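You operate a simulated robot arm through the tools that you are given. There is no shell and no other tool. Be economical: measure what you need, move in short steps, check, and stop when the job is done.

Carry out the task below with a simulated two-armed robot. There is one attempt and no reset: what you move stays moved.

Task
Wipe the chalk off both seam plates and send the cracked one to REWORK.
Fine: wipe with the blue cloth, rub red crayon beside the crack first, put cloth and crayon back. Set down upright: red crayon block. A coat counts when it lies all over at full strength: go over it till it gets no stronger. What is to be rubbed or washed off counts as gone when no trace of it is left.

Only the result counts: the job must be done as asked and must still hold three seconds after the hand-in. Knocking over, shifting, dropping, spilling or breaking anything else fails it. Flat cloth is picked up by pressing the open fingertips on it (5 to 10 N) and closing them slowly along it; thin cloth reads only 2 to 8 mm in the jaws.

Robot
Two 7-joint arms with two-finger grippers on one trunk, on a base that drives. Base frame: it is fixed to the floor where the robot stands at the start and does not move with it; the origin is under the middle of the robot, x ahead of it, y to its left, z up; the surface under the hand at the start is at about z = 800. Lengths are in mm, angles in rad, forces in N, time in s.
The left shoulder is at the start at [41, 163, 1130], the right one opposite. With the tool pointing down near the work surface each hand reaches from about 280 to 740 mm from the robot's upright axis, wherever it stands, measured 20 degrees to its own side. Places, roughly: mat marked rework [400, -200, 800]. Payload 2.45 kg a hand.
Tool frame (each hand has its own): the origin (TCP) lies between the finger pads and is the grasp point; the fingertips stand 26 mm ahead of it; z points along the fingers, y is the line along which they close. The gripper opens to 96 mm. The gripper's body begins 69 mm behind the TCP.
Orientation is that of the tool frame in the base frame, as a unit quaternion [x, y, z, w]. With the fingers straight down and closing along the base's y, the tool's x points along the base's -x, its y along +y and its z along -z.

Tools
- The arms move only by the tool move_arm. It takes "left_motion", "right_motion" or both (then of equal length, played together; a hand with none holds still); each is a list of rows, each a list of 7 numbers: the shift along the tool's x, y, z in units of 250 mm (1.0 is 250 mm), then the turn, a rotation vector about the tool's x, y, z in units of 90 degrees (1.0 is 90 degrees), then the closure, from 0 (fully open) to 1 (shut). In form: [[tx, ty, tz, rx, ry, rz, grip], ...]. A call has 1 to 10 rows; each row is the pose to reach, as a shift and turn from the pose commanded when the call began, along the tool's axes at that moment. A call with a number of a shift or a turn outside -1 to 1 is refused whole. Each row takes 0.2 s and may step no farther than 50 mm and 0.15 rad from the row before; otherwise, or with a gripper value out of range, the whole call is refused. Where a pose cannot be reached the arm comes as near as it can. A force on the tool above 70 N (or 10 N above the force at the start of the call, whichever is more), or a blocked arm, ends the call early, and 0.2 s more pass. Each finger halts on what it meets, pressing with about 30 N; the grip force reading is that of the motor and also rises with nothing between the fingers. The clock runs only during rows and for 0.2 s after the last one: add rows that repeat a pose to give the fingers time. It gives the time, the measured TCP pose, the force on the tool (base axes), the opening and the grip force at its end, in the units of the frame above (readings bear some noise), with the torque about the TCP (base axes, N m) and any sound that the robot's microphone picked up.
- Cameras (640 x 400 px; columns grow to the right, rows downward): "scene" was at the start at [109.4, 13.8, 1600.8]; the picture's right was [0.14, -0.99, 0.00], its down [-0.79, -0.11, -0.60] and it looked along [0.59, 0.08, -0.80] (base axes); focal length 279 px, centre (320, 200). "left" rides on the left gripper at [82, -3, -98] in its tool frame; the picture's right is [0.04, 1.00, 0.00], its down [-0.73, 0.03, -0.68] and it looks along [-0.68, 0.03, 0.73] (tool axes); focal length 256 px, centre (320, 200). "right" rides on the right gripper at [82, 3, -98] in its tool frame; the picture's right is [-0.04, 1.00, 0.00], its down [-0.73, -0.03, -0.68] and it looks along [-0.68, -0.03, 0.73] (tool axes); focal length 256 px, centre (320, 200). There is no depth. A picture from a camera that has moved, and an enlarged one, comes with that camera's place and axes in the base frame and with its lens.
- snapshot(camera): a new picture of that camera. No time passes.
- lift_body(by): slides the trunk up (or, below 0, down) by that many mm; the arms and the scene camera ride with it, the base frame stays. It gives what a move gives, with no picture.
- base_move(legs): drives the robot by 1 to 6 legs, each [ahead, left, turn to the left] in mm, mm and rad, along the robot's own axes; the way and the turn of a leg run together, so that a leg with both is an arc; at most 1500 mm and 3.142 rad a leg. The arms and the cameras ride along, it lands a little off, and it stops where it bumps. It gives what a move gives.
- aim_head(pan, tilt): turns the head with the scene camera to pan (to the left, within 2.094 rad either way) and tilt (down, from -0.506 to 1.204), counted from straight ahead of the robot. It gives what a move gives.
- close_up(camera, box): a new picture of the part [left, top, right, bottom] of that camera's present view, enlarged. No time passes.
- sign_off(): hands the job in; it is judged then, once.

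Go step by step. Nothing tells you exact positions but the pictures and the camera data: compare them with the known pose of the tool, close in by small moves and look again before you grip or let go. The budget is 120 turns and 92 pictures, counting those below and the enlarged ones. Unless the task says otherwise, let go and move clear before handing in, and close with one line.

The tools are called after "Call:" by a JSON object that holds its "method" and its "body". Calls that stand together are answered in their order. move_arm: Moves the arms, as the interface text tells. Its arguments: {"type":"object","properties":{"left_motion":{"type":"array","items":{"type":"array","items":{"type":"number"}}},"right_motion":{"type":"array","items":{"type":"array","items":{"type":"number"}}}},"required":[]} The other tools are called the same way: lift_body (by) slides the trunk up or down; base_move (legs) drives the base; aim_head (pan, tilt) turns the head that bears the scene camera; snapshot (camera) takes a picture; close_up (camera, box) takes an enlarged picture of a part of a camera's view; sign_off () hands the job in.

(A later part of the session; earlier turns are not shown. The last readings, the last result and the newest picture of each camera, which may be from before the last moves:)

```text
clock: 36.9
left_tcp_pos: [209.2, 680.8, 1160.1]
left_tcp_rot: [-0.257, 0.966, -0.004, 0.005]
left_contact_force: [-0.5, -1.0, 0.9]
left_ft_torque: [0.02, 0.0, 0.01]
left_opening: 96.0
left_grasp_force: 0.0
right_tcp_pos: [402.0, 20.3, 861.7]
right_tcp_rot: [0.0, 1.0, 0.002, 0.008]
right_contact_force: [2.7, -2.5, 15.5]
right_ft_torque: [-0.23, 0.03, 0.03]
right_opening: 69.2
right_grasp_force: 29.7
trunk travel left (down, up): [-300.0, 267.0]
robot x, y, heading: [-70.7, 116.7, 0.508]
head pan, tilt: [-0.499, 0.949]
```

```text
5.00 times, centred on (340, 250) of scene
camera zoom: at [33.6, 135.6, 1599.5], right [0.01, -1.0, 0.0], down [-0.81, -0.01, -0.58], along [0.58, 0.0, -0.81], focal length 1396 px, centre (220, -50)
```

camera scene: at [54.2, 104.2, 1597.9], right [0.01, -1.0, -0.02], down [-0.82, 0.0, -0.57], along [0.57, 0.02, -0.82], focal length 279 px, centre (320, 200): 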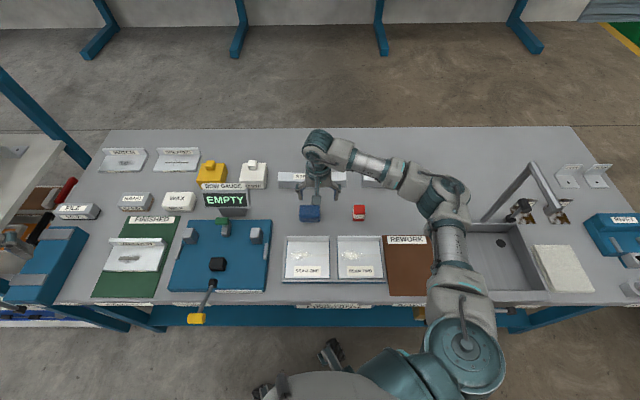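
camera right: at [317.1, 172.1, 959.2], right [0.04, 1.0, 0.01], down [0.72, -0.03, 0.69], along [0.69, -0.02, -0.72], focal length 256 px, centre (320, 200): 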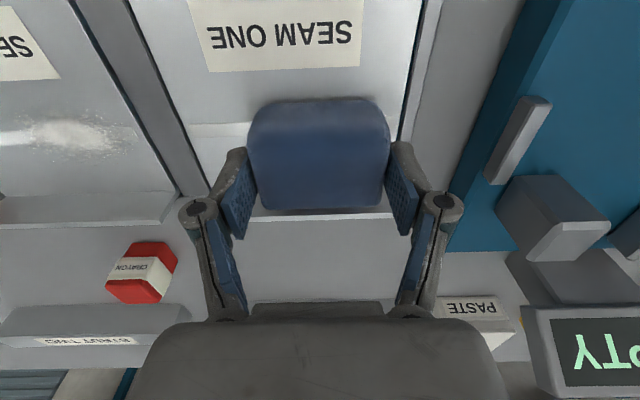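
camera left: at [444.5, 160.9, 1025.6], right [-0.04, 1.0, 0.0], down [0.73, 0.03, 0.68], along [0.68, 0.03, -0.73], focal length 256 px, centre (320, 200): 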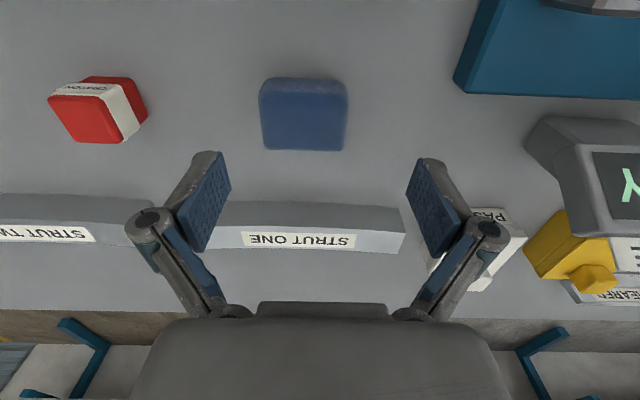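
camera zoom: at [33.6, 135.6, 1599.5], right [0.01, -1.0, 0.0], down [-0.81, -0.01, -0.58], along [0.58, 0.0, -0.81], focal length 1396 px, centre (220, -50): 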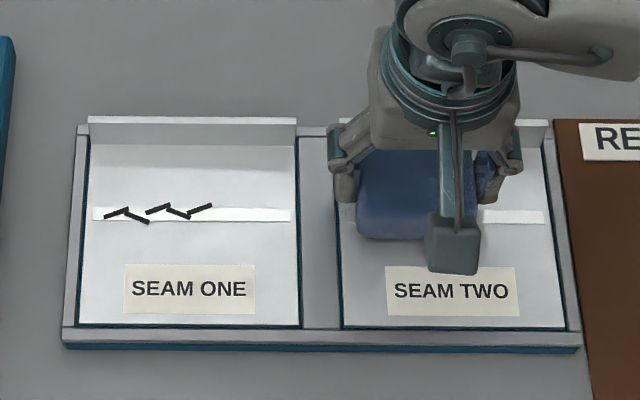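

Contact is good at 15 N. Rub with the same strokes.

Call:
{"method": "move_arm", "body": {"right_motion": [[0.05, 0, 0, 0, 0, 0, 0.5], [0.1, 0, 0, 0, 0, 0, 0.5], [0.05, 0, 0, 0, 0, 0, 0.5], [0.0, 0, 0, 0, 0, 0, 0.5], [0.05, -0.05, 0, 0, 0, 0, 0.5], [0.1, -0.08, 0, 0, 0, 0, 0.5], [0.05, -0.08, 0, 0, 0, 0, 0.5], [0.0, -0.08, 0, 0, 0, 0, 0.5], [0.03, -0.03, 0, 0, 0, 0, 0.5], [0.04, 0, 0, 0, 0, 0, 0.5]]}}

Call:
{"method": "move_arm", "body": {"right_motion": [[0, -0.05, 0, 0, 0, 0, 0.5], [0, -0.1, 0, 0, 0, 0, 0.5], [0, -0.05, 0, 0, 0, 0, 0.5], [0, 0, 0, 0, 0, 0, 0.5], [0, 0, -0.1, 0, 0, 0, 0.5], [0, 0.02, -0.25, 0, 0, 0, 0.5], [-0.1, 0.06, -0.38, 0, 0, 0, 0.5], [-0.24, 0.16, -0.4, 0, 0, 0, 0.5], [-0.38, 0.28, -0.4, 0, 0, 0, 0.5], [-0.5, 0.4, -0.4, 0, 0, 0, 0.5]]}}

Call:
{"method": "close_up", "body": {"camera": "scene", "box": [290, 220, 390, 290]}}

```text
clock: 39.1
left_tcp_pos: [209.6, 679.9, 1161.8]
left_tcp_rot: [-0.256, 0.967, -0.004, 0.007]
left_contact_force: [-0.2, 0.0, 0.0]
left_ft_torque: [0.03, -0.02, 0.02]
left_opening: 95.9
left_grasp_force: 0.0
right_tcp_pos: [391.3, 19.3, 862.1]
right_tcp_rot: [-0.001, 1.0, 0.002, 0.007]
right_contact_force: [5.3, -7.7, 20.8]
right_ft_torque: [-0.55, -0.17, 0.06]
right_opening: 69.2
right_grasp_force: 29.9
trunk travel left (down, up): [-300.0, 267.0]
robot x, y, heading: [-67.2, 118.5, 0.505]
head pan, tilt: [-0.499, 0.949]
```

```text
clock: 41.3
left_tcp_pos: [208.5, 685.0, 1158.2]
left_tcp_rot: [-0.257, 0.966, -0.005, 0.005]
left_contact_force: [1.2, 1.0, -0.7]
left_ft_torque: [0.0, -0.03, 0.01]
left_opening: 96.3
left_grasp_force: 0.0
right_tcp_pos: [515.2, 124.2, 962.3]
right_tcp_rot: [-0.001, 1.0, 0.0, 0.007]
right_contact_force: [1.1, 0.7, -0.8]
right_ft_torque: [0.0, 0.04, 0.02]
right_opening: 69.0
right_grasp_force: 30.0
trunk travel left (down, up): [-300.0, 267.0]
robot x, y, heading: [-71.6, 119.2, 0.505]
head pan, tilt: [-0.499, 0.949]
```

```text
5.71 times, centred on (340, 255) of scene
camera zoom: at [36.3, 141.1, 1598.9], right [0.01, -1.0, 0.0], down [-0.82, -0.01, -0.58], along [0.58, 0.0, -0.82], focal length 1595 px, centre (206, -114)
```

zoom: 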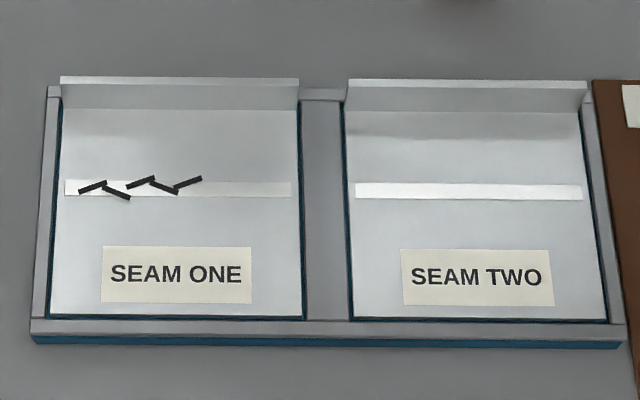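

SEAM TWO is whole; SEAM ONE is the cracked one. I'll check at higher zoom for chalk traces before returning the pad.

Call:
{"method": "close_up", "body": {"camera": "scene", "box": [296, 236, 346, 268]}}

Call:
{"method": "close_up", "body": {"camera": "scene", "box": [346, 236, 396, 268]}}

```text
12.50 times, centred on (321, 252) of scene
camera zoom: at [36.3, 141.1, 1598.9], right [0.01, -1.0, 0.0], down [-0.82, -0.01, -0.58], along [0.58, 0.0, -0.82], focal length 3489 px, centre (308, -450)
```

zoom: 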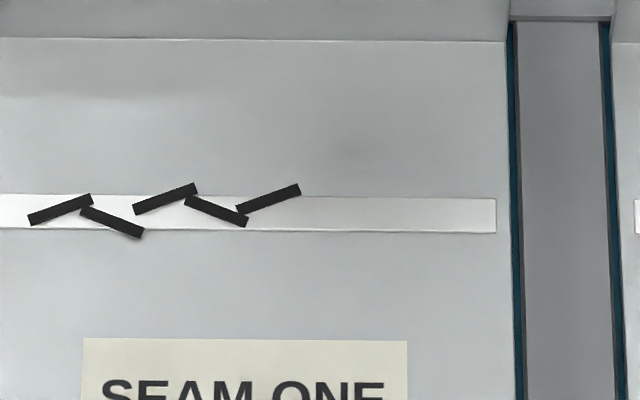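

```text
12.50 times, centred on (371, 252) of scene
camera zoom: at [36.3, 141.1, 1598.9], right [0.01, -1.0, 0.0], down [-0.82, -0.01, -0.58], along [0.58, 0.0, -0.82], focal length 3489 px, centre (-318, -450)
```

zoom: 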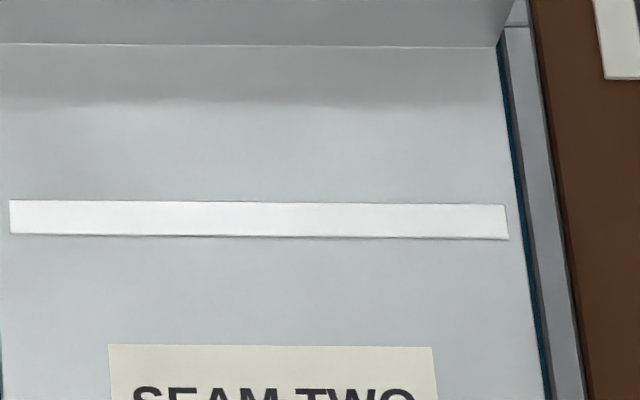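

Both plates are clean. Now I return the blue pad to its spot at [541.8, 153.5].

Call:
{"method": "move_arm", "body": {"right_motion": [[-0.05, 0.06, 0, 0, 0, 0, 0.5], [-0.106, 0.117, 0.1, 0, 0, 0, 0.5], [-0.106, 0.117, 0.25, 0, 0, 0, 0.5], [-0.106, 0.117, 0.38, 0, 0, 0, 0.5], [-0.106, 0.117, 0.44, 0, 0, 0, 0.5], [-0.106, 0.117, 0.44, 0, 0, 0, 0.5], [-0.106, 0.117, 0.44, 0, 0, 0, 0.5]]}}

Call:
{"method": "snapshot", "body": {"camera": "right"}}

```text
clock: 42.9
left_tcp_pos: [209.2, 682.1, 1159.9]
left_tcp_rot: [-0.255, 0.967, -0.004, 0.005]
left_contact_force: [-1.0, 0.1, 0.4]
left_ft_torque: [0.01, -0.01, -0.03]
left_opening: 95.9
left_grasp_force: 0.2
right_tcp_pos: [542.2, 151.5, 852.8]
right_tcp_rot: [-0.001, 1.0, 0.001, 0.006]
right_contact_force: [1.0, 0.2, -1.0]
right_ft_torque: [0.01, -0.06, 0.02]
right_opening: 69.1
right_grasp_force: 29.9
trunk travel left (down, up): [-300.0, 267.0]
robot x, y, heading: [-70.2, 119.8, 0.512]
head pan, tilt: [-0.499, 0.949]
```

```text
58 pictures are left
camera right: at [457.5, 153.7, 950.1], right [0.04, 1.0, 0.0], down [0.72, -0.03, 0.69], along [0.69, -0.02, -0.73], focal length 256 px, centre (320, 200)
```

right: 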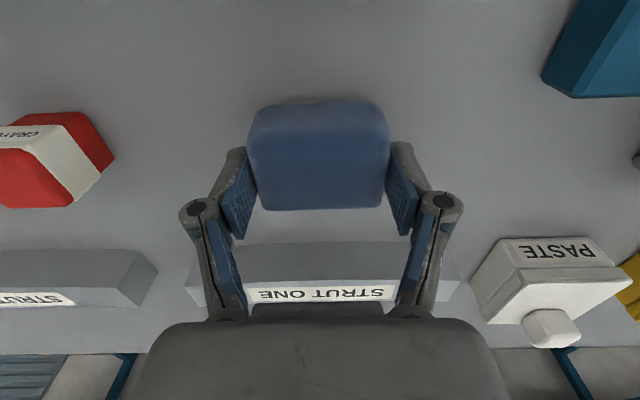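

The pad sits in the grip as before; lower 14 mm.

Call:
{"method": "move_arm", "body": {"right_motion": [[0, 0.008, 0.03, 0, 0, 0, 0.5], [0, 0.008, 0.05, 0, 0, 0, 0.5], [0, 0.008, 0.057, 0, 0, 0, 0.5], [0, 0.008, 0.057, 0, 0, 0, 0.5]]}}

```text
clock: 43.9
left_tcp_pos: [208.6, 682.9, 1161.4]
left_tcp_rot: [-0.256, 0.967, -0.004, 0.006]
left_contact_force: [0.4, -0.5, -0.4]
left_ft_torque: [0.03, 0.01, -0.02]
left_opening: 95.9
left_grasp_force: 0.2
right_tcp_pos: [541.9, 152.3, 841.8]
right_tcp_rot: [0.0, 1.0, 0.002, 0.009]
right_contact_force: [1.8, -2.3, 17.3]
right_ft_torque: [-0.32, 0.06, -0.01]
right_opening: 69.3
right_grasp_force: 29.7
trunk travel left (down, up): [-300.0, 267.0]
robot x, y, heading: [-68.4, 118.1, 0.509]
head pan, tilt: [-0.499, 0.949]
```

The pad rests on the table (17 N). Unload 3 mm, then open and lift.

Call:
{"method": "move_arm", "body": {"right_motion": [[0, 0, -0.008, 0, 0, 0, 0.5], [0, 0, -0.01, 0, 0, 0, 0.3], [0, 0, -0.01, 0, 0, 0, 0.1], [0, 0, -0.01, 0, 0, 0, 0], [0, 0, -0.01, 0, 0, 0, 0], [0, 0, -0.1, 0, 0, 0, 0], [0, 0, -0.25, 0, 0, 0, 0], [0, 0, -0.4, 0, 0, 0, 0], [0, 0, -0.4, 0, 0, 0, 0]]}}

Call:
{"method": "move_arm", "body": {"right_motion": [[0, -0.19, 0, 0, 0, 0, 0], [0, -0.38, 0, 0, 0, 0, 0], [0, -0.56, 0, 0, 0, 0, 0], [0, -0.63, 0, 0, 0, 0, 0], [0, -0.63, 0, 0, 0, 0, 0], [0, -0.63, 0, 0, 0, 0, 0]]}}

Call:
{"method": "snapshot", "body": {"camera": "right"}}

Call:
{"method": "close_up", "body": {"camera": "scene", "box": [270, 180, 400, 290]}}

```text
clock: 45.9
left_tcp_pos: [209.3, 683.1, 1159.4]
left_tcp_rot: [-0.256, 0.967, -0.004, 0.006]
left_contact_force: [0.1, -0.7, -0.8]
left_ft_torque: [-0.01, 0.02, -0.01]
left_opening: 96.1
left_grasp_force: 0.1
right_tcp_pos: [541.4, 152.2, 939.1]
right_tcp_rot: [-0.001, 1.0, 0.001, 0.006]
right_contact_force: [-0.2, -0.2, -1.0]
right_ft_torque: [0.01, 0.03, 0.03]
right_opening: 95.8
right_grasp_force: 0.0
trunk travel left (down, up): [-300.0, 267.0]
robot x, y, heading: [-71.1, 119.8, 0.507]
head pan, tilt: [-0.499, 0.949]
```

```text
clock: 47.3
left_tcp_pos: [209.3, 682.2, 1160.0]
left_tcp_rot: [-0.257, 0.966, -0.004, 0.006]
left_contact_force: [0.3, -1.1, -0.3]
left_ft_torque: [0.0, 0.03, -0.01]
left_opening: 96.1
left_grasp_force: 0.0
right_tcp_pos: [540.8, -5.2, 938.8]
right_tcp_rot: [-0.001, 1.0, 0.002, 0.006]
right_contact_force: [0.3, -0.4, 0.2]
right_ft_torque: [0.01, -0.03, 0.03]
right_opening: 95.9
right_grasp_force: 0.1
trunk travel left (down, up): [-300.0, 267.0]
robot x, y, heading: [-69.0, 119.3, 0.505]
head pan, tilt: [-0.499, 0.949]
```

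```text
57 pictures are left
camera right: at [457.7, -1.9, 1035.4], right [0.04, 1.0, 0.0], down [0.72, -0.03, 0.69], along [0.69, -0.02, -0.73], focal length 256 px, centre (320, 200)
```

right: 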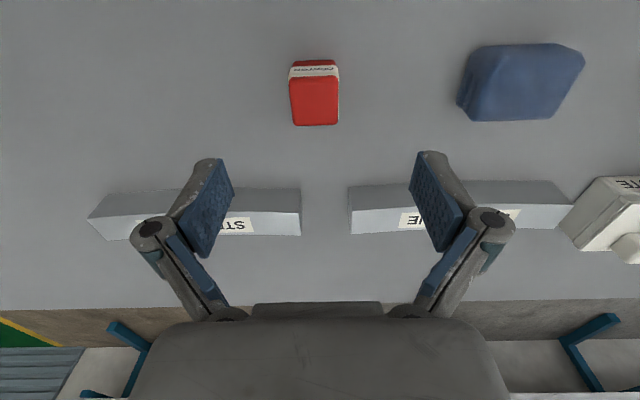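

```text
3.64 times, centred on (335, 235) of scene
camera zoom: at [36.0, 136.2, 1599.0], right [0.01, -1.0, 0.0], down [-0.82, -0.01, -0.58], along [0.58, 0.0, -0.82], focal length 1015 px, centre (266, 73)
```

zoom: 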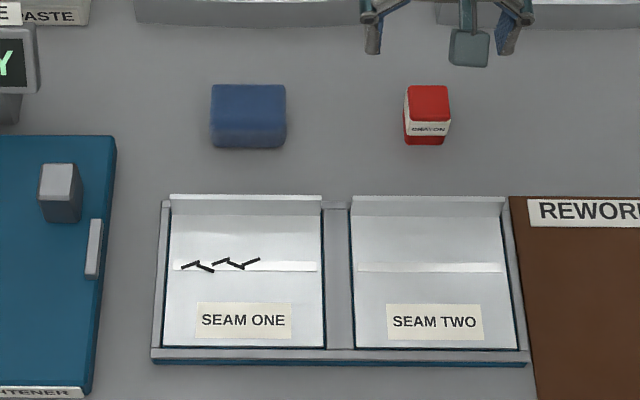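

Pad is back in place. The crayon is a ~38 mm cube at [539, -7], 40 mm tall. I'll go down around it and grip.

Call:
{"method": "move_arm", "body": {"right_motion": [[0.005, -0.009, 0.15, 0, 0, 0, 0], [0.005, -0.009, 0.3, 0, 0, 0, 0], [0.005, -0.009, 0.38, 0, 0, 0, 0], [0.005, -0.009, 0.395, 0, 0, 0, 0], [0.005, -0.009, 0.395, 0, 0, 0, 0]]}}

Call:
{"method": "snapshot", "body": {"camera": "right"}}

```text
clock: 48.5
left_tcp_pos: [209.4, 680.5, 1160.3]
left_tcp_rot: [-0.257, 0.966, -0.003, 0.004]
left_contact_force: [0.1, 0.4, -1.1]
left_ft_torque: [0.0, 0.02, 0.03]
left_opening: 96.1
left_grasp_force: 0.0
right_tcp_pos: [542.1, -8.0, 839.3]
right_tcp_rot: [-0.002, 1.0, 0.002, 0.007]
right_contact_force: [0.3, 0.6, -0.7]
right_ft_torque: [0.03, 0.01, -0.03]
right_opening: 96.2
right_grasp_force: 0.2
trunk travel left (down, up): [-300.0, 267.0]
robot x, y, heading: [-66.6, 116.6, 0.513]
head pan, tilt: [-0.499, 0.949]
```

```text
55 pictures are left
camera right: at [457.8, -4.7, 936.5], right [0.04, 1.0, 0.0], down [0.72, -0.03, 0.69], along [0.69, -0.02, -0.73], focal length 256 px, centre (320, 200)
```

right: 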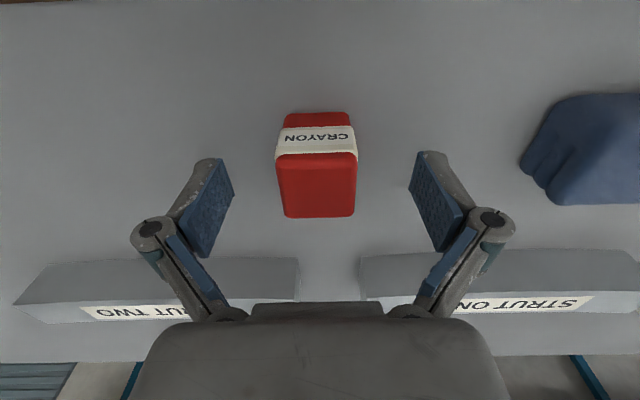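

Centred. Close on the crayon.

Call:
{"method": "move_arm", "body": {"right_motion": [[0, 0, 0, 0, 0, 0, 0.2], [0, 0, 0, 0, 0, 0, 0.4], [0, 0, 0, 0, 0, 0, 0.55], [0, 0, 0, 0, 0, 0, 0.65], [0, 0, 0, 0, 0, 0, 0.7], [0, 0, 0, 0, 0, 0, 0.7]]}}

Call:
{"method": "snapshot", "body": {"camera": "right"}}

```text
clock: 49.9
left_tcp_pos: [209.9, 681.7, 1159.8]
left_tcp_rot: [-0.256, 0.967, -0.003, 0.006]
left_contact_force: [0.0, 0.0, 0.2]
left_ft_torque: [0.01, -0.03, 0.03]
left_opening: 96.1
left_grasp_force: 0.0
right_tcp_pos: [542.4, -7.2, 839.4]
right_tcp_rot: [-0.001, 1.0, 0.002, 0.006]
right_contact_force: [0.9, 0.4, 0.2]
right_ft_torque: [-0.01, -0.01, 0.01]
right_opening: 34.8
right_grasp_force: 30.3
trunk travel left (down, up): [-300.0, 267.0]
robot x, y, heading: [-66.7, 117.9, 0.509]
head pan, tilt: [-0.499, 0.949]
```

```text
54 pictures are left
camera right: at [457.7, -4.5, 936.8], right [0.04, 1.0, 0.0], down [0.72, -0.03, 0.69], along [0.69, -0.02, -0.73], focal length 256 px, centre (320, 200)
```

right: 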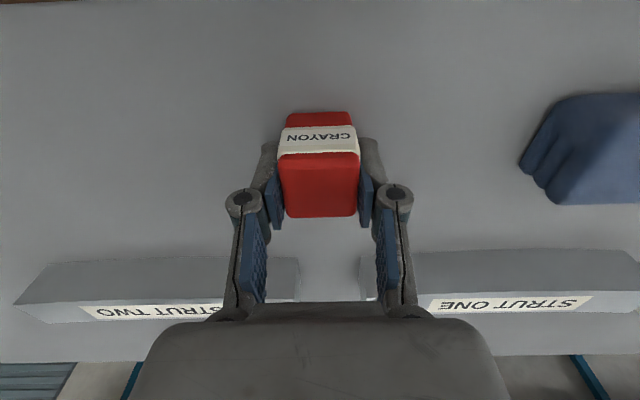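

Crayon held (34.8 mm). I'll lift it and carry it over the free part of SEAM ONE just right of the crack, near [397, 113].

Call:
{"method": "move_arm", "body": {"right_motion": [[0, 0, -0.15, 0, 0, 0, 0.7], [0, 0, -0.3, 0, 0, 0, 0.7], [0.07, 0.06, -0.42, 0, 0, 0, 0.7], [0.2, 0.18, -0.44, 0, 0, 0, 0.7], [0.33, 0.29, -0.44, 0, 0, 0, 0.7], [0.46, 0.4, -0.44, 0, 0, 0, 0.7], [0.58, 0.482, -0.42, 0, 0, 0, 0.7], [0.58, 0.482, -0.26, 0, 0, 0, 0.7], [0.58, 0.482, -0.14, 0, 0, 0, 0.7], [0.58, 0.482, -0.14, 0, 0, 0, 0.7]]}}

Call:
{"method": "close_up", "body": {"camera": "scene", "box": [285, 210, 375, 280]}}

Call:
{"method": "snapshot", "body": {"camera": "right"}}

```text
clock: 52.1
left_tcp_pos: [209.8, 682.4, 1159.4]
left_tcp_rot: [-0.256, 0.967, -0.004, 0.006]
left_contact_force: [-0.1, -0.6, 0.5]
left_ft_torque: [-0.01, -0.03, 0.0]
left_opening: 96.3
left_grasp_force: 0.1
right_tcp_pos: [395.1, 113.5, 874.2]
right_tcp_rot: [-0.001, 1.0, 0.002, 0.007]
right_contact_force: [0.2, -0.2, -0.9]
right_ft_torque: [-0.02, 0.03, 0.06]
right_opening: 35.0
right_grasp_force: 30.3
trunk travel left (down, up): [-300.0, 267.0]
robot x, y, heading: [-67.2, 114.8, 0.506]
head pan, tilt: [-0.499, 0.949]
```

```text
5.71 times, centred on (330, 245) of scene
camera zoom: at [36.0, 136.0, 1599.0], right [0.01, -1.0, 0.0], down [-0.82, -0.01, -0.58], along [0.58, 0.0, -0.82], focal length 1595 px, centre (263, -57)
```

zoom: 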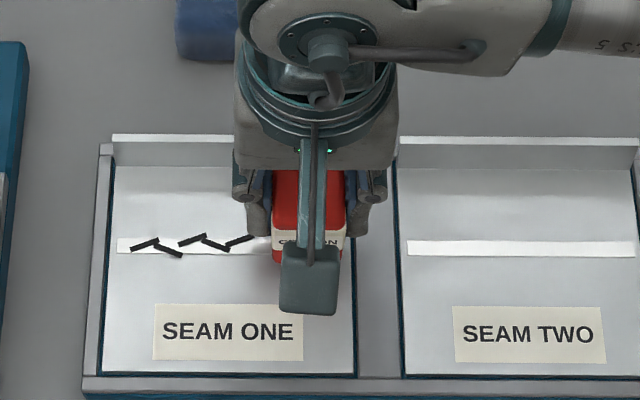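

```text
52 pictures are left
camera right: at [311.9, 116.0, 970.5], right [0.04, 1.0, 0.0], down [0.72, -0.03, 0.69], along [0.69, -0.02, -0.72], focal length 256 px, centre (320, 200)
```

right: 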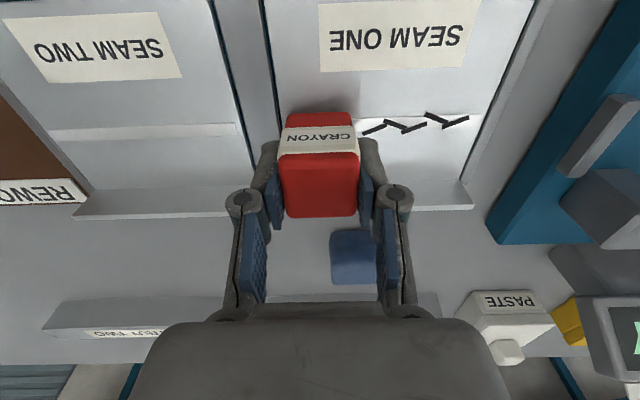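

The crayon hangs right of the crack. Descend gently to contact.

Call:
{"method": "move_arm", "body": {"right_motion": [[0, 0, 0.03, 0, 0, 0, 0.7], [0, 0, 0.05, 0, 0, 0, 0.7], [0, 0, 0.056, 0, 0, 0, 0.7], [0, 0, 0.056, 0, 0, 0, 0.7]]}}

```text
clock: 53.1
left_tcp_pos: [208.5, 682.5, 1159.7]
left_tcp_rot: [-0.256, 0.967, -0.004, 0.006]
left_contact_force: [-0.7, -1.0, -0.5]
left_ft_torque: [-0.01, -0.01, 0.0]
left_opening: 96.2
left_grasp_force: 0.0
right_tcp_pos: [396.9, 113.0, 860.2]
right_tcp_rot: [-0.001, 1.0, 0.001, 0.006]
right_contact_force: [-0.7, -0.8, 2.4]
right_ft_torque: [0.0, 0.01, 0.0]
right_opening: 35.3
right_grasp_force: 29.7
trunk travel left (down, up): [-300.0, 267.0]
robot x, y, heading: [-68.1, 118.1, 0.505]
head pan, tilt: [-0.499, 0.949]
```

Just touching (2.4 N). Press slightly and rub back and forth.

Call:
{"method": "move_arm", "body": {"right_motion": [[0, 0, 0.005, 0, 0, 0, 0.7], [0.04, 0, 0.006, 0, 0, 0, 0.7], [0, 0, 0.006, 0, 0, 0, 0.7], [-0.05, 0, 0.006, 0, 0, 0, 0.7], [0, 0.01, 0.006, 0, 0, 0, 0.7], [0.04, 0.01, 0.006, 0, 0, 0, 0.7], [0, 0, 0.006, 0, 0, 0, 0.7], [-0.05, -0.015, 0.006, 0, 0, 0, 0.7], [0.0, -0.015, 0.006, 0, 0, 0, 0.7], [0.04, -0.015, 0.006, 0, 0, 0, 0.7]]}}

Call:
{"method": "move_arm", "body": {"right_motion": [[0, 0, 0, 0, 0, 0, 0.7], [-0.04, 0.015, 0, 0, 0, 0, 0.7], [-0.09, 0.015, 0, 0, 0, 0, 0.7], [-0.04, 0.02, 0, 0, 0, 0, 0.7], [-0.04, 0.02, -0.1, 0, 0, 0, 0.7], [-0.04, 0.02, -0.25, 0, 0, 0, 0.7], [-0.2, 0.02, -0.34, 0, 0, 0, 0.7], [-0.38, 0.02, -0.34, 0, 0, 0, 0.7], [-0.5, -0.1, -0.34, 0, 0, 0, 0.7], [-0.5, -0.1, -0.34, 0, 0, 0, 0.7]]}}

Call:
{"method": "close_up", "body": {"camera": "scene", "box": [290, 225, 350, 265]}}

```text
clock: 55.3
left_tcp_pos: [209.0, 678.7, 1161.7]
left_tcp_rot: [-0.257, 0.966, -0.003, 0.006]
left_contact_force: [1.6, -0.7, -0.5]
left_ft_torque: [0.0, 0.01, 0.03]
left_opening: 95.9
left_grasp_force: 0.0
right_tcp_pos: [388.1, 106.1, 858.6]
right_tcp_rot: [0.0, 1.0, 0.001, 0.009]
right_contact_force: [10.3, -3.1, 26.3]
right_ft_torque: [-0.12, -0.23, 0.01]
right_opening: 35.2
right_grasp_force: 30.2
trunk travel left (down, up): [-300.0, 267.0]
robot x, y, heading: [-68.4, 118.7, 0.509]
head pan, tilt: [-0.499, 0.949]
```

```text
clock: 57.5
left_tcp_pos: [209.8, 681.0, 1160.5]
left_tcp_rot: [-0.256, 0.967, -0.003, 0.006]
left_contact_force: [-0.5, -0.2, -1.3]
left_ft_torque: [0.0, 0.06, -0.03]
left_opening: 96.1
left_grasp_force: 0.0
right_tcp_pos: [512.5, 83.5, 943.3]
right_tcp_rot: [-0.002, 1.0, 0.002, 0.006]
right_contact_force: [-0.1, -0.9, 0.0]
right_ft_torque: [-0.02, -0.01, 0.0]
right_opening: 35.0
right_grasp_force: 30.1
trunk travel left (down, up): [-300.0, 267.0]
robot x, y, heading: [-67.8, 114.5, 0.51]
head pan, tilt: [-0.499, 0.949]
```

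```text
10.00 times, centred on (320, 245) of scene
camera zoom: at [37.6, 134.7, 1598.9], right [0.01, -1.0, 0.0], down [-0.82, -0.01, -0.58], along [0.58, 0.0, -0.82], focal length 2791 px, centre (320, -250)
```

zoom: 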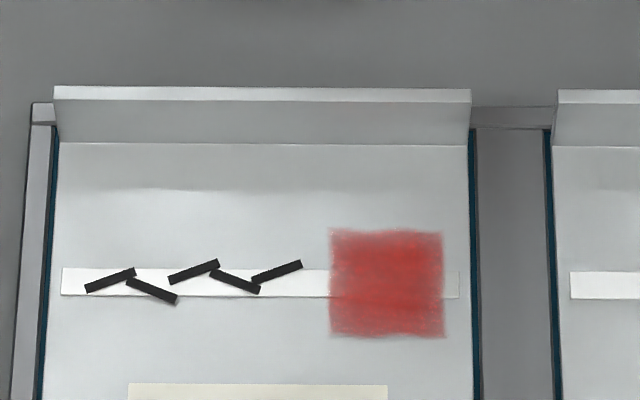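

A red patch lies right of the crack but is not at full strength yet. Back down and rub more, with wider strokes.

Call:
{"method": "move_arm", "body": {"right_motion": [[0.15, 0.06, 0, 0, 0, 0, 0.7], [0.32, 0.118, 0.0, 0, 0, 0, 0.7], [0.466, 0.118, 0.05, 0, 0, 0, 0.7], [0.466, 0.118, 0.2, 0, 0, 0, 0.7], [0.466, 0.118, 0.29, 0, 0, 0, 0.7], [0.466, 0.118, 0.33, 0, 0, 0, 0.7], [0.466, 0.118, 0.33, 0, 0, 0, 0.7]]}}

```text
clock: 59.1
left_tcp_pos: [209.3, 681.6, 1161.0]
left_tcp_rot: [-0.256, 0.967, -0.005, 0.006]
left_contact_force: [-0.3, 0.2, -0.1]
left_ft_torque: [-0.02, 0.01, 0.0]
left_opening: 96.1
left_grasp_force: 0.1
right_tcp_pos: [394.7, 113.5, 858.9]
right_tcp_rot: [-0.001, 1.0, 0.001, 0.006]
right_contact_force: [-0.5, -0.6, -0.7]
right_ft_torque: [0.02, -0.01, -0.02]
right_opening: 35.0
right_grasp_force: 30.0
trunk travel left (down, up): [-300.0, 267.0]
robot x, y, heading: [-67.4, 113.8, 0.51]
head pan, tilt: [-0.499, 0.949]
```

Call:
{"method": "move_arm", "body": {"right_motion": [[0, 0, 0.01, 0, 0, 0, 0.7], [0.06, 0.02, 0.012, 0, 0, 0, 0.7], [0.0, 0.02, 0.012, 0, 0, 0, 0.7], [-0.07, 0.02, 0.012, 0, 0, 0, 0.7], [0, 0, 0.012, 0, 0, 0, 0.7], [0.06, 0, 0.012, 0, 0, 0, 0.7], [0, -0.01, 0.012, 0, 0, 0, 0.7], [-0.07, -0.025, 0.012, 0, 0, 0, 0.7], [0.0, -0.025, 0.012, 0, 0, 0, 0.7], [0.06, -0.025, 0.012, 0, 0, 0, 0.7]]}}

Call:
{"method": "move_arm", "body": {"right_motion": [[-0.06, 0, 0, 0, 0, 0, 0.7], [-0.13, 0.01, 0, 0, 0, 0, 0.7], [-0.06, 0.025, 0, 0, 0, 0, 0.7], [0, 0.03, 0, 0, 0, 0, 0.7], [-0.06, 0.04, 0, 0, 0, 0, 0.7], [-0.13, 0.04, 0, 0, 0, 0, 0.7], [-0.06, 0.03, 0, 0, 0, 0, 0.7], [0, 0.02, 0, 0, 0, 0, 0.7], [-0.06, 0.02, 0, 0, 0, 0, 0.7], [-0.06, 0.02, 0, 0, 0, 0, 0.7]]}}

Call:
{"method": "move_arm", "body": {"right_motion": [[0, 0, -0.1, 0, 0, 0, 0.7], [0, 0, -0.25, 0, 0, 0, 0.7], [-0.16, 0.0, -0.34, 0, 0, 0, 0.7], [-0.34, 0.0, -0.34, 0, 0, 0, 0.7], [-0.46, -0.12, -0.34, 0, 0, 0, 0.7], [-0.46, -0.12, -0.34, 0, 0, 0, 0.7]]}}

Call:
{"method": "close_up", "body": {"camera": "scene", "box": [290, 225, 350, 265]}}

```text
clock: 61.3
left_tcp_pos: [209.4, 681.6, 1160.4]
left_tcp_rot: [-0.257, 0.967, -0.004, 0.006]
left_contact_force: [-0.7, 0.2, 0.1]
left_ft_torque: [0.01, 0.0, 0.01]
left_opening: 96.1
left_grasp_force: 0.1
right_tcp_pos: [379.1, 106.1, 858.6]
right_tcp_rot: [-0.001, 1.0, 0.002, 0.008]
right_contact_force: [4.0, -2.2, 12.4]
right_ft_torque: [-0.06, -0.08, 0.02]
right_opening: 34.8
right_grasp_force: 30.2
trunk travel left (down, up): [-300.0, 267.0]
robot x, y, heading: [-66.0, 117.1, 0.508]
head pan, tilt: [-0.499, 0.949]
```

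```text
clock: 63.5
left_tcp_pos: [207.7, 682.2, 1160.3]
left_tcp_rot: [-0.256, 0.967, -0.004, 0.005]
left_contact_force: [-0.2, 0.2, -0.1]
left_ft_torque: [0.02, -0.01, -0.04]
left_opening: 96.0
left_grasp_force: 0.0
right_tcp_pos: [392.9, 112.4, 857.3]
right_tcp_rot: [-0.001, 1.0, 0.0, 0.007]
right_contact_force: [-5.3, 0.4, 9.3]
right_ft_torque: [0.0, 0.12, -0.02]
right_opening: 34.8
right_grasp_force: 29.9
trunk travel left (down, up): [-300.0, 267.0]
robot x, y, heading: [-70.1, 115.6, 0.511]
head pan, tilt: [-0.499, 0.949]
```

```text
clock: 64.9
left_tcp_pos: [210.4, 680.6, 1159.9]
left_tcp_rot: [-0.256, 0.967, -0.003, 0.005]
left_contact_force: [0.8, 0.6, -0.4]
left_ft_torque: [0.0, 0.01, -0.02]
left_opening: 96.2
left_grasp_force: 0.1
right_tcp_pos: [510.2, 81.4, 943.3]
right_tcp_rot: [0.0, 1.0, 0.002, 0.006]
right_contact_force: [-0.9, -0.2, -0.8]
right_ft_torque: [0.02, 0.01, 0.0]
right_opening: 35.1
right_grasp_force: 29.9
trunk travel left (down, up): [-300.0, 267.0]
robot x, y, heading: [-67.1, 118.4, 0.508]
head pan, tilt: [-0.499, 0.949]
```

```text
10.00 times, centred on (320, 245) of scene
camera zoom: at [37.6, 134.9, 1598.9], right [0.01, -1.0, 0.0], down [-0.82, -0.01, -0.58], along [0.58, 0.0, -0.82], focal length 2791 px, centre (320, -250)
```

zoom: 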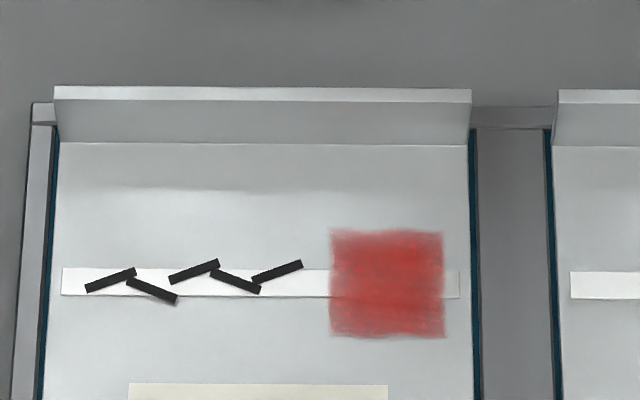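

The patch outline stayed the same with wider strokes, and strength looks unchanged. One closer look at its evenness.

Call:
{"method": "close_up", "body": {"camera": "scene", "box": [318, 244, 338, 262]}}

```text
16.00 times, centred on (328, 253) of scene
camera zoom: at [37.6, 134.9, 1598.9], right [0.01, -1.0, 0.0], down [-0.82, -0.01, -0.58], along [0.58, 0.0, -0.82], focal length 4466 px, centre (192, -648)
```

zoom: 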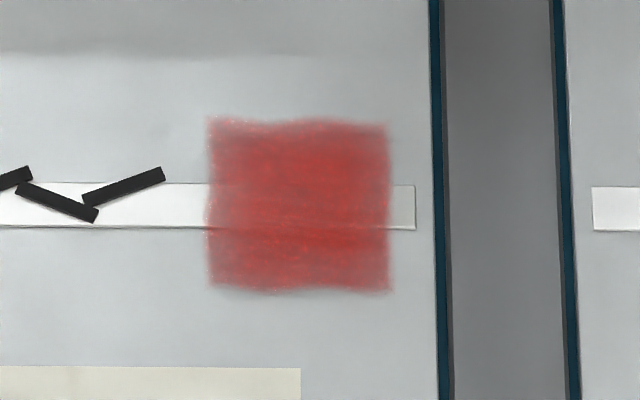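

The far edge looks slightly paler; one more pass, then compare at this same zoom.

Call:
{"method": "move_arm", "body": {"right_motion": [[0.15, 0.06, 0, 0, 0, 0, 0.7], [0.3, 0.12, 0.0, 0, 0, 0, 0.7], [0.42, 0.125, 0.05, 0, 0, 0, 0.7], [0.42, 0.125, 0.2, 0, 0, 0, 0.7], [0.42, 0.125, 0.29, 0, 0, 0, 0.7], [0.42, 0.125, 0.34, 0, 0, 0, 0.7], [0.42, 0.125, 0.348, 0, 0, 0, 0.7]]}}

Call:
{"method": "move_arm", "body": {"right_motion": [[0, 0.02, 0.002, 0, 0, 0, 0.7], [0, 0, 0.002, 0, 0, 0, 0.7], [0, -0.03, 0.002, 0, 0, 0, 0.7], [-0.02, 0, 0.002, 0, 0, 0, 0.7], [-0.02, 0.02, 0.002, 0, 0, 0, 0.7], [0, -0.02, 0.002, 0, 0, 0, 0.7], [0.04, 0, 0.002, 0, 0, 0, 0.7], [0.1, 0, 0.002, 0, 0, 0, 0.7], [0.06, 0.02, 0.002, 0, 0, 0, 0.7], [0.0, 0, 0.002, 0, 0, 0, 0.7]]}}

Call:
{"method": "move_arm", "body": {"right_motion": [[-0.03, 0, 0, 0, 0, 0, 0.7], [0.04, 0.01, 0, 0, 0, 0, 0.7], [0.1, 0.01, 0, 0, 0, 0, 0.7], [0.04, -0.02, 0, 0, 0, 0, 0.7], [-0.03, -0.02, 0, 0, 0, 0, 0.7], [0, 0, -0.05, 0, 0, 0, 0.7], [0, 0, -0.22, 0, 0, 0, 0.7], [-0.16, 0.0, -0.34, 0, 0, 0, 0.7], [-0.34, 0.0, -0.34, 0, 0, 0, 0.7], [-0.42, -0.12, -0.34, 0, 0, 0, 0.7]]}}

Call:
{"method": "close_up", "body": {"camera": "scene", "box": [318, 244, 338, 262]}}

```text
clock: 66.5
left_tcp_pos: [208.0, 681.1, 1160.7]
left_tcp_rot: [-0.256, 0.967, -0.004, 0.006]
left_contact_force: [0.2, -0.2, 0.4]
left_ft_torque: [0.0, 0.03, 0.04]
left_opening: 96.3
left_grasp_force: 0.0
right_tcp_pos: [405.2, 113.7, 857.9]
right_tcp_rot: [-0.002, 1.0, 0.002, 0.009]
right_contact_force: [0.2, -5.4, 19.0]
right_ft_torque: [-0.24, 0.18, 0.02]
right_opening: 35.0
right_grasp_force: 30.2
trunk travel left (down, up): [-300.0, 267.0]
robot x, y, heading: [-69.6, 113.2, 0.506]
head pan, tilt: [-0.499, 0.949]
```

```text
clock: 68.7
left_tcp_pos: [207.9, 684.6, 1159.0]
left_tcp_rot: [-0.257, 0.966, -0.004, 0.006]
left_contact_force: [-0.1, 0.2, -0.8]
left_ft_torque: [0.02, 0.0, 0.0]
left_opening: 95.8
left_grasp_force: 0.0
right_tcp_pos: [402.2, 116.7, 855.4]
right_tcp_rot: [-0.002, 1.0, 0.0, 0.007]
right_contact_force: [-5.0, 0.9, 12.8]
right_ft_torque: [0.06, 0.1, -0.01]
right_opening: 35.0
right_grasp_force: 29.7
trunk travel left (down, up): [-300.0, 267.0]
robot x, y, heading: [-65.1, 118.8, 0.506]
head pan, tilt: [-0.499, 0.949]
```

```text
clock: 70.9
left_tcp_pos: [208.9, 679.2, 1161.5]
left_tcp_rot: [-0.257, 0.966, -0.003, 0.006]
left_contact_force: [-0.2, -0.5, 0.0]
left_ft_torque: [0.04, -0.01, 0.02]
left_opening: 96.0
left_grasp_force: 0.1
right_tcp_pos: [508.1, 83.8, 942.7]
right_tcp_rot: [-0.002, 1.0, 0.001, 0.006]
right_contact_force: [0.2, 0.3, -0.3]
right_ft_torque: [0.02, 0.0, 0.01]
right_opening: 35.1
right_grasp_force: 29.7
trunk travel left (down, up): [-300.0, 267.0]
robot x, y, heading: [-68.2, 119.1, 0.508]
head pan, tilt: [-0.499, 0.949]
```

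```text
16.00 times, centred on (328, 253) of scene
camera zoom: at [36.0, 133.8, 1599.1], right [0.01, -1.0, 0.0], down [-0.81, -0.01, -0.58], along [0.58, 0.0, -0.81], focal length 4466 px, centre (192, -648)
```

zoom: 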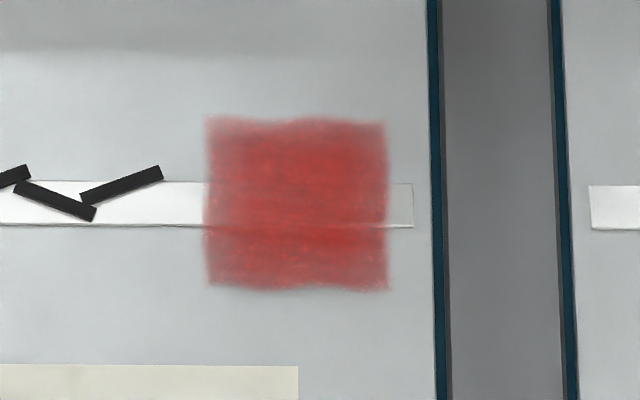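

Nearly uniform now. One last broad pass over the whole patch, to be sure it gets no stronger.

Call:
{"method": "move_arm", "body": {"right_motion": [[0.15, 0.06, 0, 0, 0, 0, 0.7], [0.3, 0.12, 0.0, 0, 0, 0, 0.7], [0.46, 0.12, 0.05, 0, 0, 0, 0.7], [0.48, 0.12, 0.2, 0, 0, 0, 0.7], [0.48, 0.12, 0.29, 0, 0, 0, 0.7], [0.48, 0.12, 0.34, 0, 0, 0, 0.7], [0.48, 0.12, 0.356, 0, 0, 0, 0.7]]}}

Call:
{"method": "move_arm", "body": {"right_motion": [[0, 0.02, 0.002, 0, 0, 0, 0.7], [0, -0.03, 0.002, 0, 0, 0, 0.7], [0.03, 0.02, 0.002, 0, 0, 0, 0.7], [0.03, -0.03, 0.002, 0, 0, 0, 0.7], [0, 0.02, 0.002, 0, 0, 0, 0.7], [-0.04, 0.02, 0.002, 0, 0, 0, 0.7], [-0.04, -0.03, 0.002, 0, 0, 0, 0.7], [-0.08, 0.02, 0.002, 0, 0, 0, 0.7], [-0.08, -0.03, 0.002, 0, 0, 0, 0.7], [0.0, 0, 0.002, 0, 0, 0, 0.7]]}}

Call:
{"method": "move_arm", "body": {"right_motion": [[0.03, 0, 0, 0, 0, 0, 0.7], [-0.04, 0.01, 0, 0, 0, 0, 0.7], [-0.08, 0.01, 0, 0, 0, 0, 0.7], [0.0, -0.02, 0, 0, 0, 0, 0.7], [0.03, -0.02, 0, 0, 0, 0, 0.7], [0, 0, -0.05, 0, 0, 0, 0.7], [0, 0, -0.22, 0, 0, 0, 0.7], [-0.16, 0.0, -0.34, 0, 0, 0, 0.7], [-0.34, 0.0, -0.34, 0, 0, 0, 0.7], [-0.48, -0.12, -0.34, 0, 0, 0, 0.7]]}}

Call:
{"method": "close_up", "body": {"camera": "scene", "box": [318, 244, 338, 262]}}

Call:
{"method": "snapshot", "body": {"camera": "right"}}

```text
clock: 72.5
left_tcp_pos: [207.0, 681.5, 1161.5]
left_tcp_rot: [-0.256, 0.967, -0.004, 0.006]
left_contact_force: [0.2, 0.6, 0.2]
left_ft_torque: [0.0, 0.0, -0.01]
left_opening: 96.0
left_grasp_force: 0.1
right_tcp_pos: [389.2, 113.8, 854.2]
right_tcp_rot: [0.0, 1.0, 0.002, 0.01]
right_contact_force: [4.2, -7.7, 27.9]
right_ft_torque: [-0.25, -0.08, 0.02]
right_opening: 35.6
right_grasp_force: 30.5
trunk travel left (down, up): [-300.0, 267.0]
robot x, y, heading: [-68.4, 119.5, 0.505]
head pan, tilt: [-0.499, 0.949]
```

```text
clock: 74.7
left_tcp_pos: [209.0, 681.3, 1160.0]
left_tcp_rot: [-0.256, 0.967, -0.003, 0.006]
left_contact_force: [-0.5, 0.3, 0.4]
left_ft_torque: [0.0, 0.0, 0.01]
left_opening: 95.9
left_grasp_force: 0.1
right_tcp_pos: [389.2, 114.1, 850.6]
right_tcp_rot: [-0.001, 1.0, 0.001, 0.008]
right_contact_force: [3.3, -3.8, 15.2]
right_ft_torque: [-0.15, -0.15, 0.01]
right_opening: 35.3
right_grasp_force: 29.8
trunk travel left (down, up): [-300.0, 267.0]
robot x, y, heading: [-63.0, 117.6, 0.503]
head pan, tilt: [-0.499, 0.949]
```

```text
clock: 76.9
left_tcp_pos: [209.4, 679.1, 1160.4]
left_tcp_rot: [-0.256, 0.967, -0.003, 0.007]
left_contact_force: [-0.5, 0.1, 0.4]
left_ft_torque: [0.0, -0.03, -0.02]
left_opening: 95.8
left_grasp_force: 0.1
right_tcp_pos: [509.6, 82.0, 937.8]
right_tcp_rot: [-0.001, 1.0, 0.002, 0.007]
right_contact_force: [0.9, 0.3, -0.4]
right_ft_torque: [0.0, 0.01, 0.03]
right_opening: 34.9
right_grasp_force: 30.3
trunk travel left (down, up): [-300.0, 267.0]
robot x, y, heading: [-69.1, 118.0, 0.51]
head pan, tilt: [-0.499, 0.949]
```

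```text
16.00 times, centred on (328, 253) of scene
camera zoom: at [36.4, 134.0, 1599.1], right [0.01, -1.0, 0.0], down [-0.82, -0.01, -0.58], along [0.58, 0.0, -0.82], focal length 4466 px, centre (192, -648)
```

zoom: 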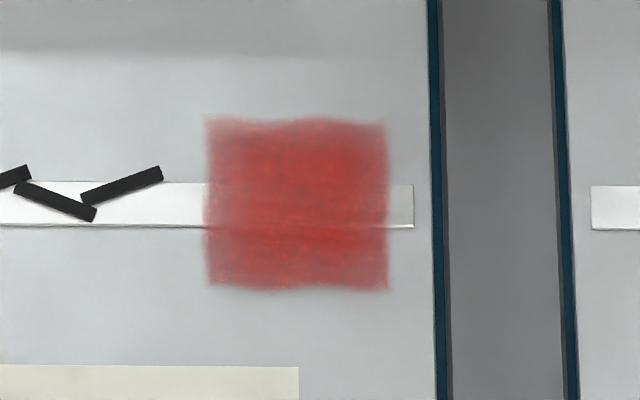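

```text
46 pictures are left
camera right: at [424.3, 84.6, 1034.4], right [0.04, 1.0, 0.01], down [0.72, -0.03, 0.69], along [0.69, -0.02, -0.73], focal length 256 px, centre (320, 200)
```

right: 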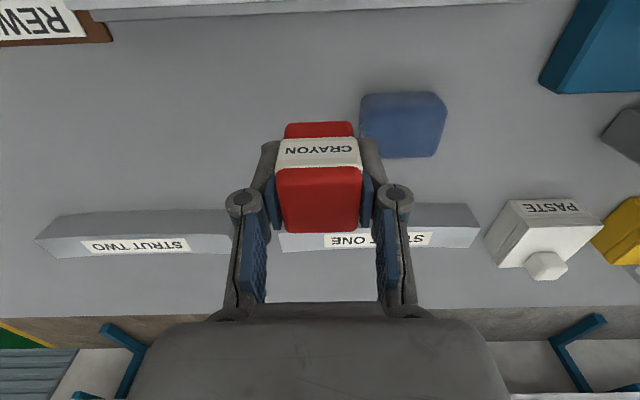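

The coat is no longer changing. The crayon slid up ~9 mm in the grip, still upright; I return it to [542, -7], stopping above the table first.

Call:
{"method": "move_arm", "body": {"right_motion": [[-0.06, -0.12, 0, 0, 0, 0, 0.7], [-0.131, -0.26, 0, 0, 0, 0, 0.7], [-0.131, -0.357, 0.05, 0, 0, 0, 0.7], [-0.131, -0.357, 0.2, 0, 0, 0, 0.7], [-0.131, -0.357, 0.32, 0, 0, 0, 0.7], [-0.131, -0.357, 0.37, 0, 0, 0, 0.7], [-0.131, -0.357, 0.37, 0, 0, 0, 0.7], [-0.131, -0.357, 0.37, 0, 0, 0, 0.7]]}}

Call:
{"method": "close_up", "body": {"camera": "scene", "box": [330, 180, 390, 230]}}

```text
clock: 78.7
left_tcp_pos: [209.1, 681.4, 1159.6]
left_tcp_rot: [-0.256, 0.967, -0.003, 0.006]
left_contact_force: [-0.2, -1.0, 0.3]
left_ft_torque: [0.02, -0.03, -0.01]
left_opening: 96.0
left_grasp_force: 0.1
right_tcp_pos: [542.6, -5.8, 844.9]
right_tcp_rot: [-0.001, 1.0, 0.002, 0.006]
right_contact_force: [-0.7, -0.1, 0.0]
right_ft_torque: [-0.03, 0.0, 0.0]
right_opening: 35.0
right_grasp_force: 29.9
trunk travel left (down, up): [-300.0, 267.0]
robot x, y, heading: [-67.1, 117.6, 0.505]
head pan, tilt: [-0.499, 0.949]
```

```text
8.00 times, centred on (360, 205) of scene
camera zoom: at [36.4, 135.5, 1599.0], right [0.01, -1.0, 0.0], down [-0.82, -0.01, -0.58], along [0.58, 0.0, -0.82], focal length 2233 px, centre (0, 160)
```

zoom: 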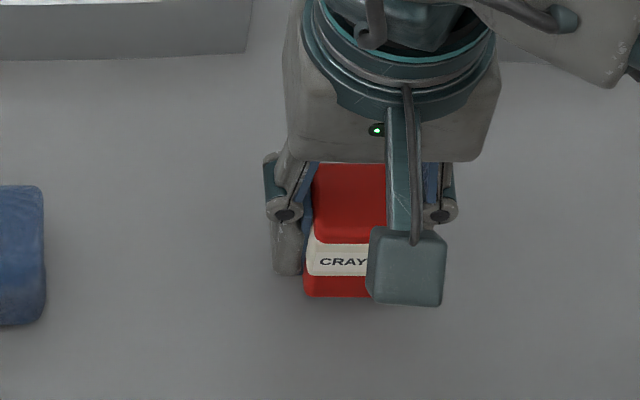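

Lower in small steps until a light contact.

Call:
{"method": "move_arm", "body": {"right_motion": [[0, -0.006, 0.02, 0, 0, 0, 0.7], [0, -0.006, 0.036, 0, 0, 0, 0.7], [0, -0.006, 0.048, 0, 0, 0, 0.7], [0, -0.006, 0.048, 0, 0, 0, 0.7]]}}

```text
clock: 79.7
left_tcp_pos: [208.6, 681.2, 1160.0]
left_tcp_rot: [-0.256, 0.967, -0.003, 0.005]
left_contact_force: [-0.1, 0.0, -0.3]
left_ft_torque: [-0.01, 0.02, 0.02]
left_opening: 96.2
left_grasp_force: 0.1
right_tcp_pos: [543.2, -7.7, 832.8]
right_tcp_rot: [0.0, 1.0, 0.002, 0.006]
right_contact_force: [1.2, 1.4, -0.6]
right_ft_torque: [0.03, 0.01, -0.01]
right_opening: 35.0
right_grasp_force: 29.7
trunk travel left (down, up): [-300.0, 267.0]
robot x, y, heading: [-62.5, 118.7, 0.506]
head pan, tilt: [-0.499, 0.949]
```

Call:
{"method": "move_arm", "body": {"right_motion": [[0, 0, 0.006, 0, 0, 0, 0.7], [0, 0, 0.01, 0, 0, 0, 0.7], [0, 0, 0.01, 0, 0, 0, 0.7]]}}

```text
clock: 80.5
left_tcp_pos: [209.3, 681.9, 1159.8]
left_tcp_rot: [-0.256, 0.967, -0.004, 0.005]
left_contact_force: [-1.2, 0.4, -0.5]
left_ft_torque: [-0.03, 0.0, 0.03]
left_opening: 96.2
left_grasp_force: 0.0
right_tcp_pos: [543.5, -6.6, 830.5]
right_tcp_rot: [0.0, 1.0, 0.002, 0.008]
right_contact_force: [0.6, -1.4, 6.7]
right_ft_torque: [-0.13, -0.08, -0.01]
right_opening: 35.2
right_grasp_force: 29.8
trunk travel left (down, up): [-300.0, 267.0]
robot x, y, heading: [-69.2, 115.7, 0.503]
head pan, tilt: [-0.499, 0.949]
```

Contact at 6.7 N. Open and rise.

Call:
{"method": "move_arm", "body": {"right_motion": [[0, 0, -0.003, 0, 0, 0, 0.6], [0, 0, -0.003, 0, 0, 0, 0.4], [0, 0, -0.003, 0, 0, 0, 0.2], [0, 0, -0.003, 0, 0, 0, 0], [0, 0, -0.003, 0, 0, 0, 0], [0, 0, -0.1, 0, 0, 0, 0], [0, 0, -0.28, 0, 0, 0, 0], [0, 0, -0.45, 0, 0, 0, 0], [0, 0, -0.6, 0, 0, 0, 0], [0, 0, -0.6, 0, 0, 0, 0]]}}

Call:
{"method": "snapshot", "body": {"camera": "right"}}

Call:
{"method": "close_up", "body": {"camera": "scene", "box": [280, 180, 440, 300]}}

```text
clock: 82.7
left_tcp_pos: [209.4, 682.5, 1159.7]
left_tcp_rot: [-0.257, 0.966, -0.004, 0.006]
left_contact_force: [0.3, 0.7, -0.8]
left_ft_torque: [0.01, 0.01, -0.02]
left_opening: 95.8
left_grasp_force: 0.0
right_tcp_pos: [542.3, -8.9, 980.0]
right_tcp_rot: [-0.001, 1.0, 0.002, 0.006]
right_contact_force: [0.1, 0.5, -0.6]
right_ft_torque: [0.01, 0.02, 0.0]
right_opening: 96.2
right_grasp_force: 0.0
trunk travel left (down, up): [-300.0, 267.0]
robot x, y, heading: [-68.2, 115.5, 0.507]
head pan, tilt: [-0.499, 0.949]
```

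```text
44 pictures are left
camera right: at [457.6, -4.9, 1076.1], right [0.04, 1.0, 0.0], down [0.73, -0.03, 0.69], along [0.69, -0.02, -0.73], focal length 256 px, centre (320, 200)
```

right: 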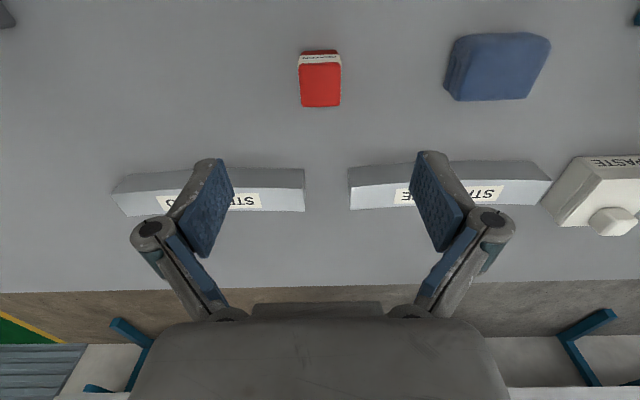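

```text
3.33 times, centred on (360, 240) of scene
camera zoom: at [36.5, 135.7, 1599.0], right [0.01, -1.0, 0.0], down [-0.82, -0.01, -0.58], along [0.58, 0.0, -0.82], focal length 930 px, centre (187, 67)
```

zoom: 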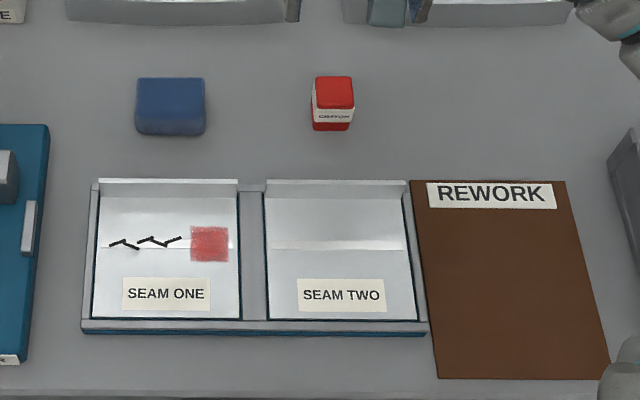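

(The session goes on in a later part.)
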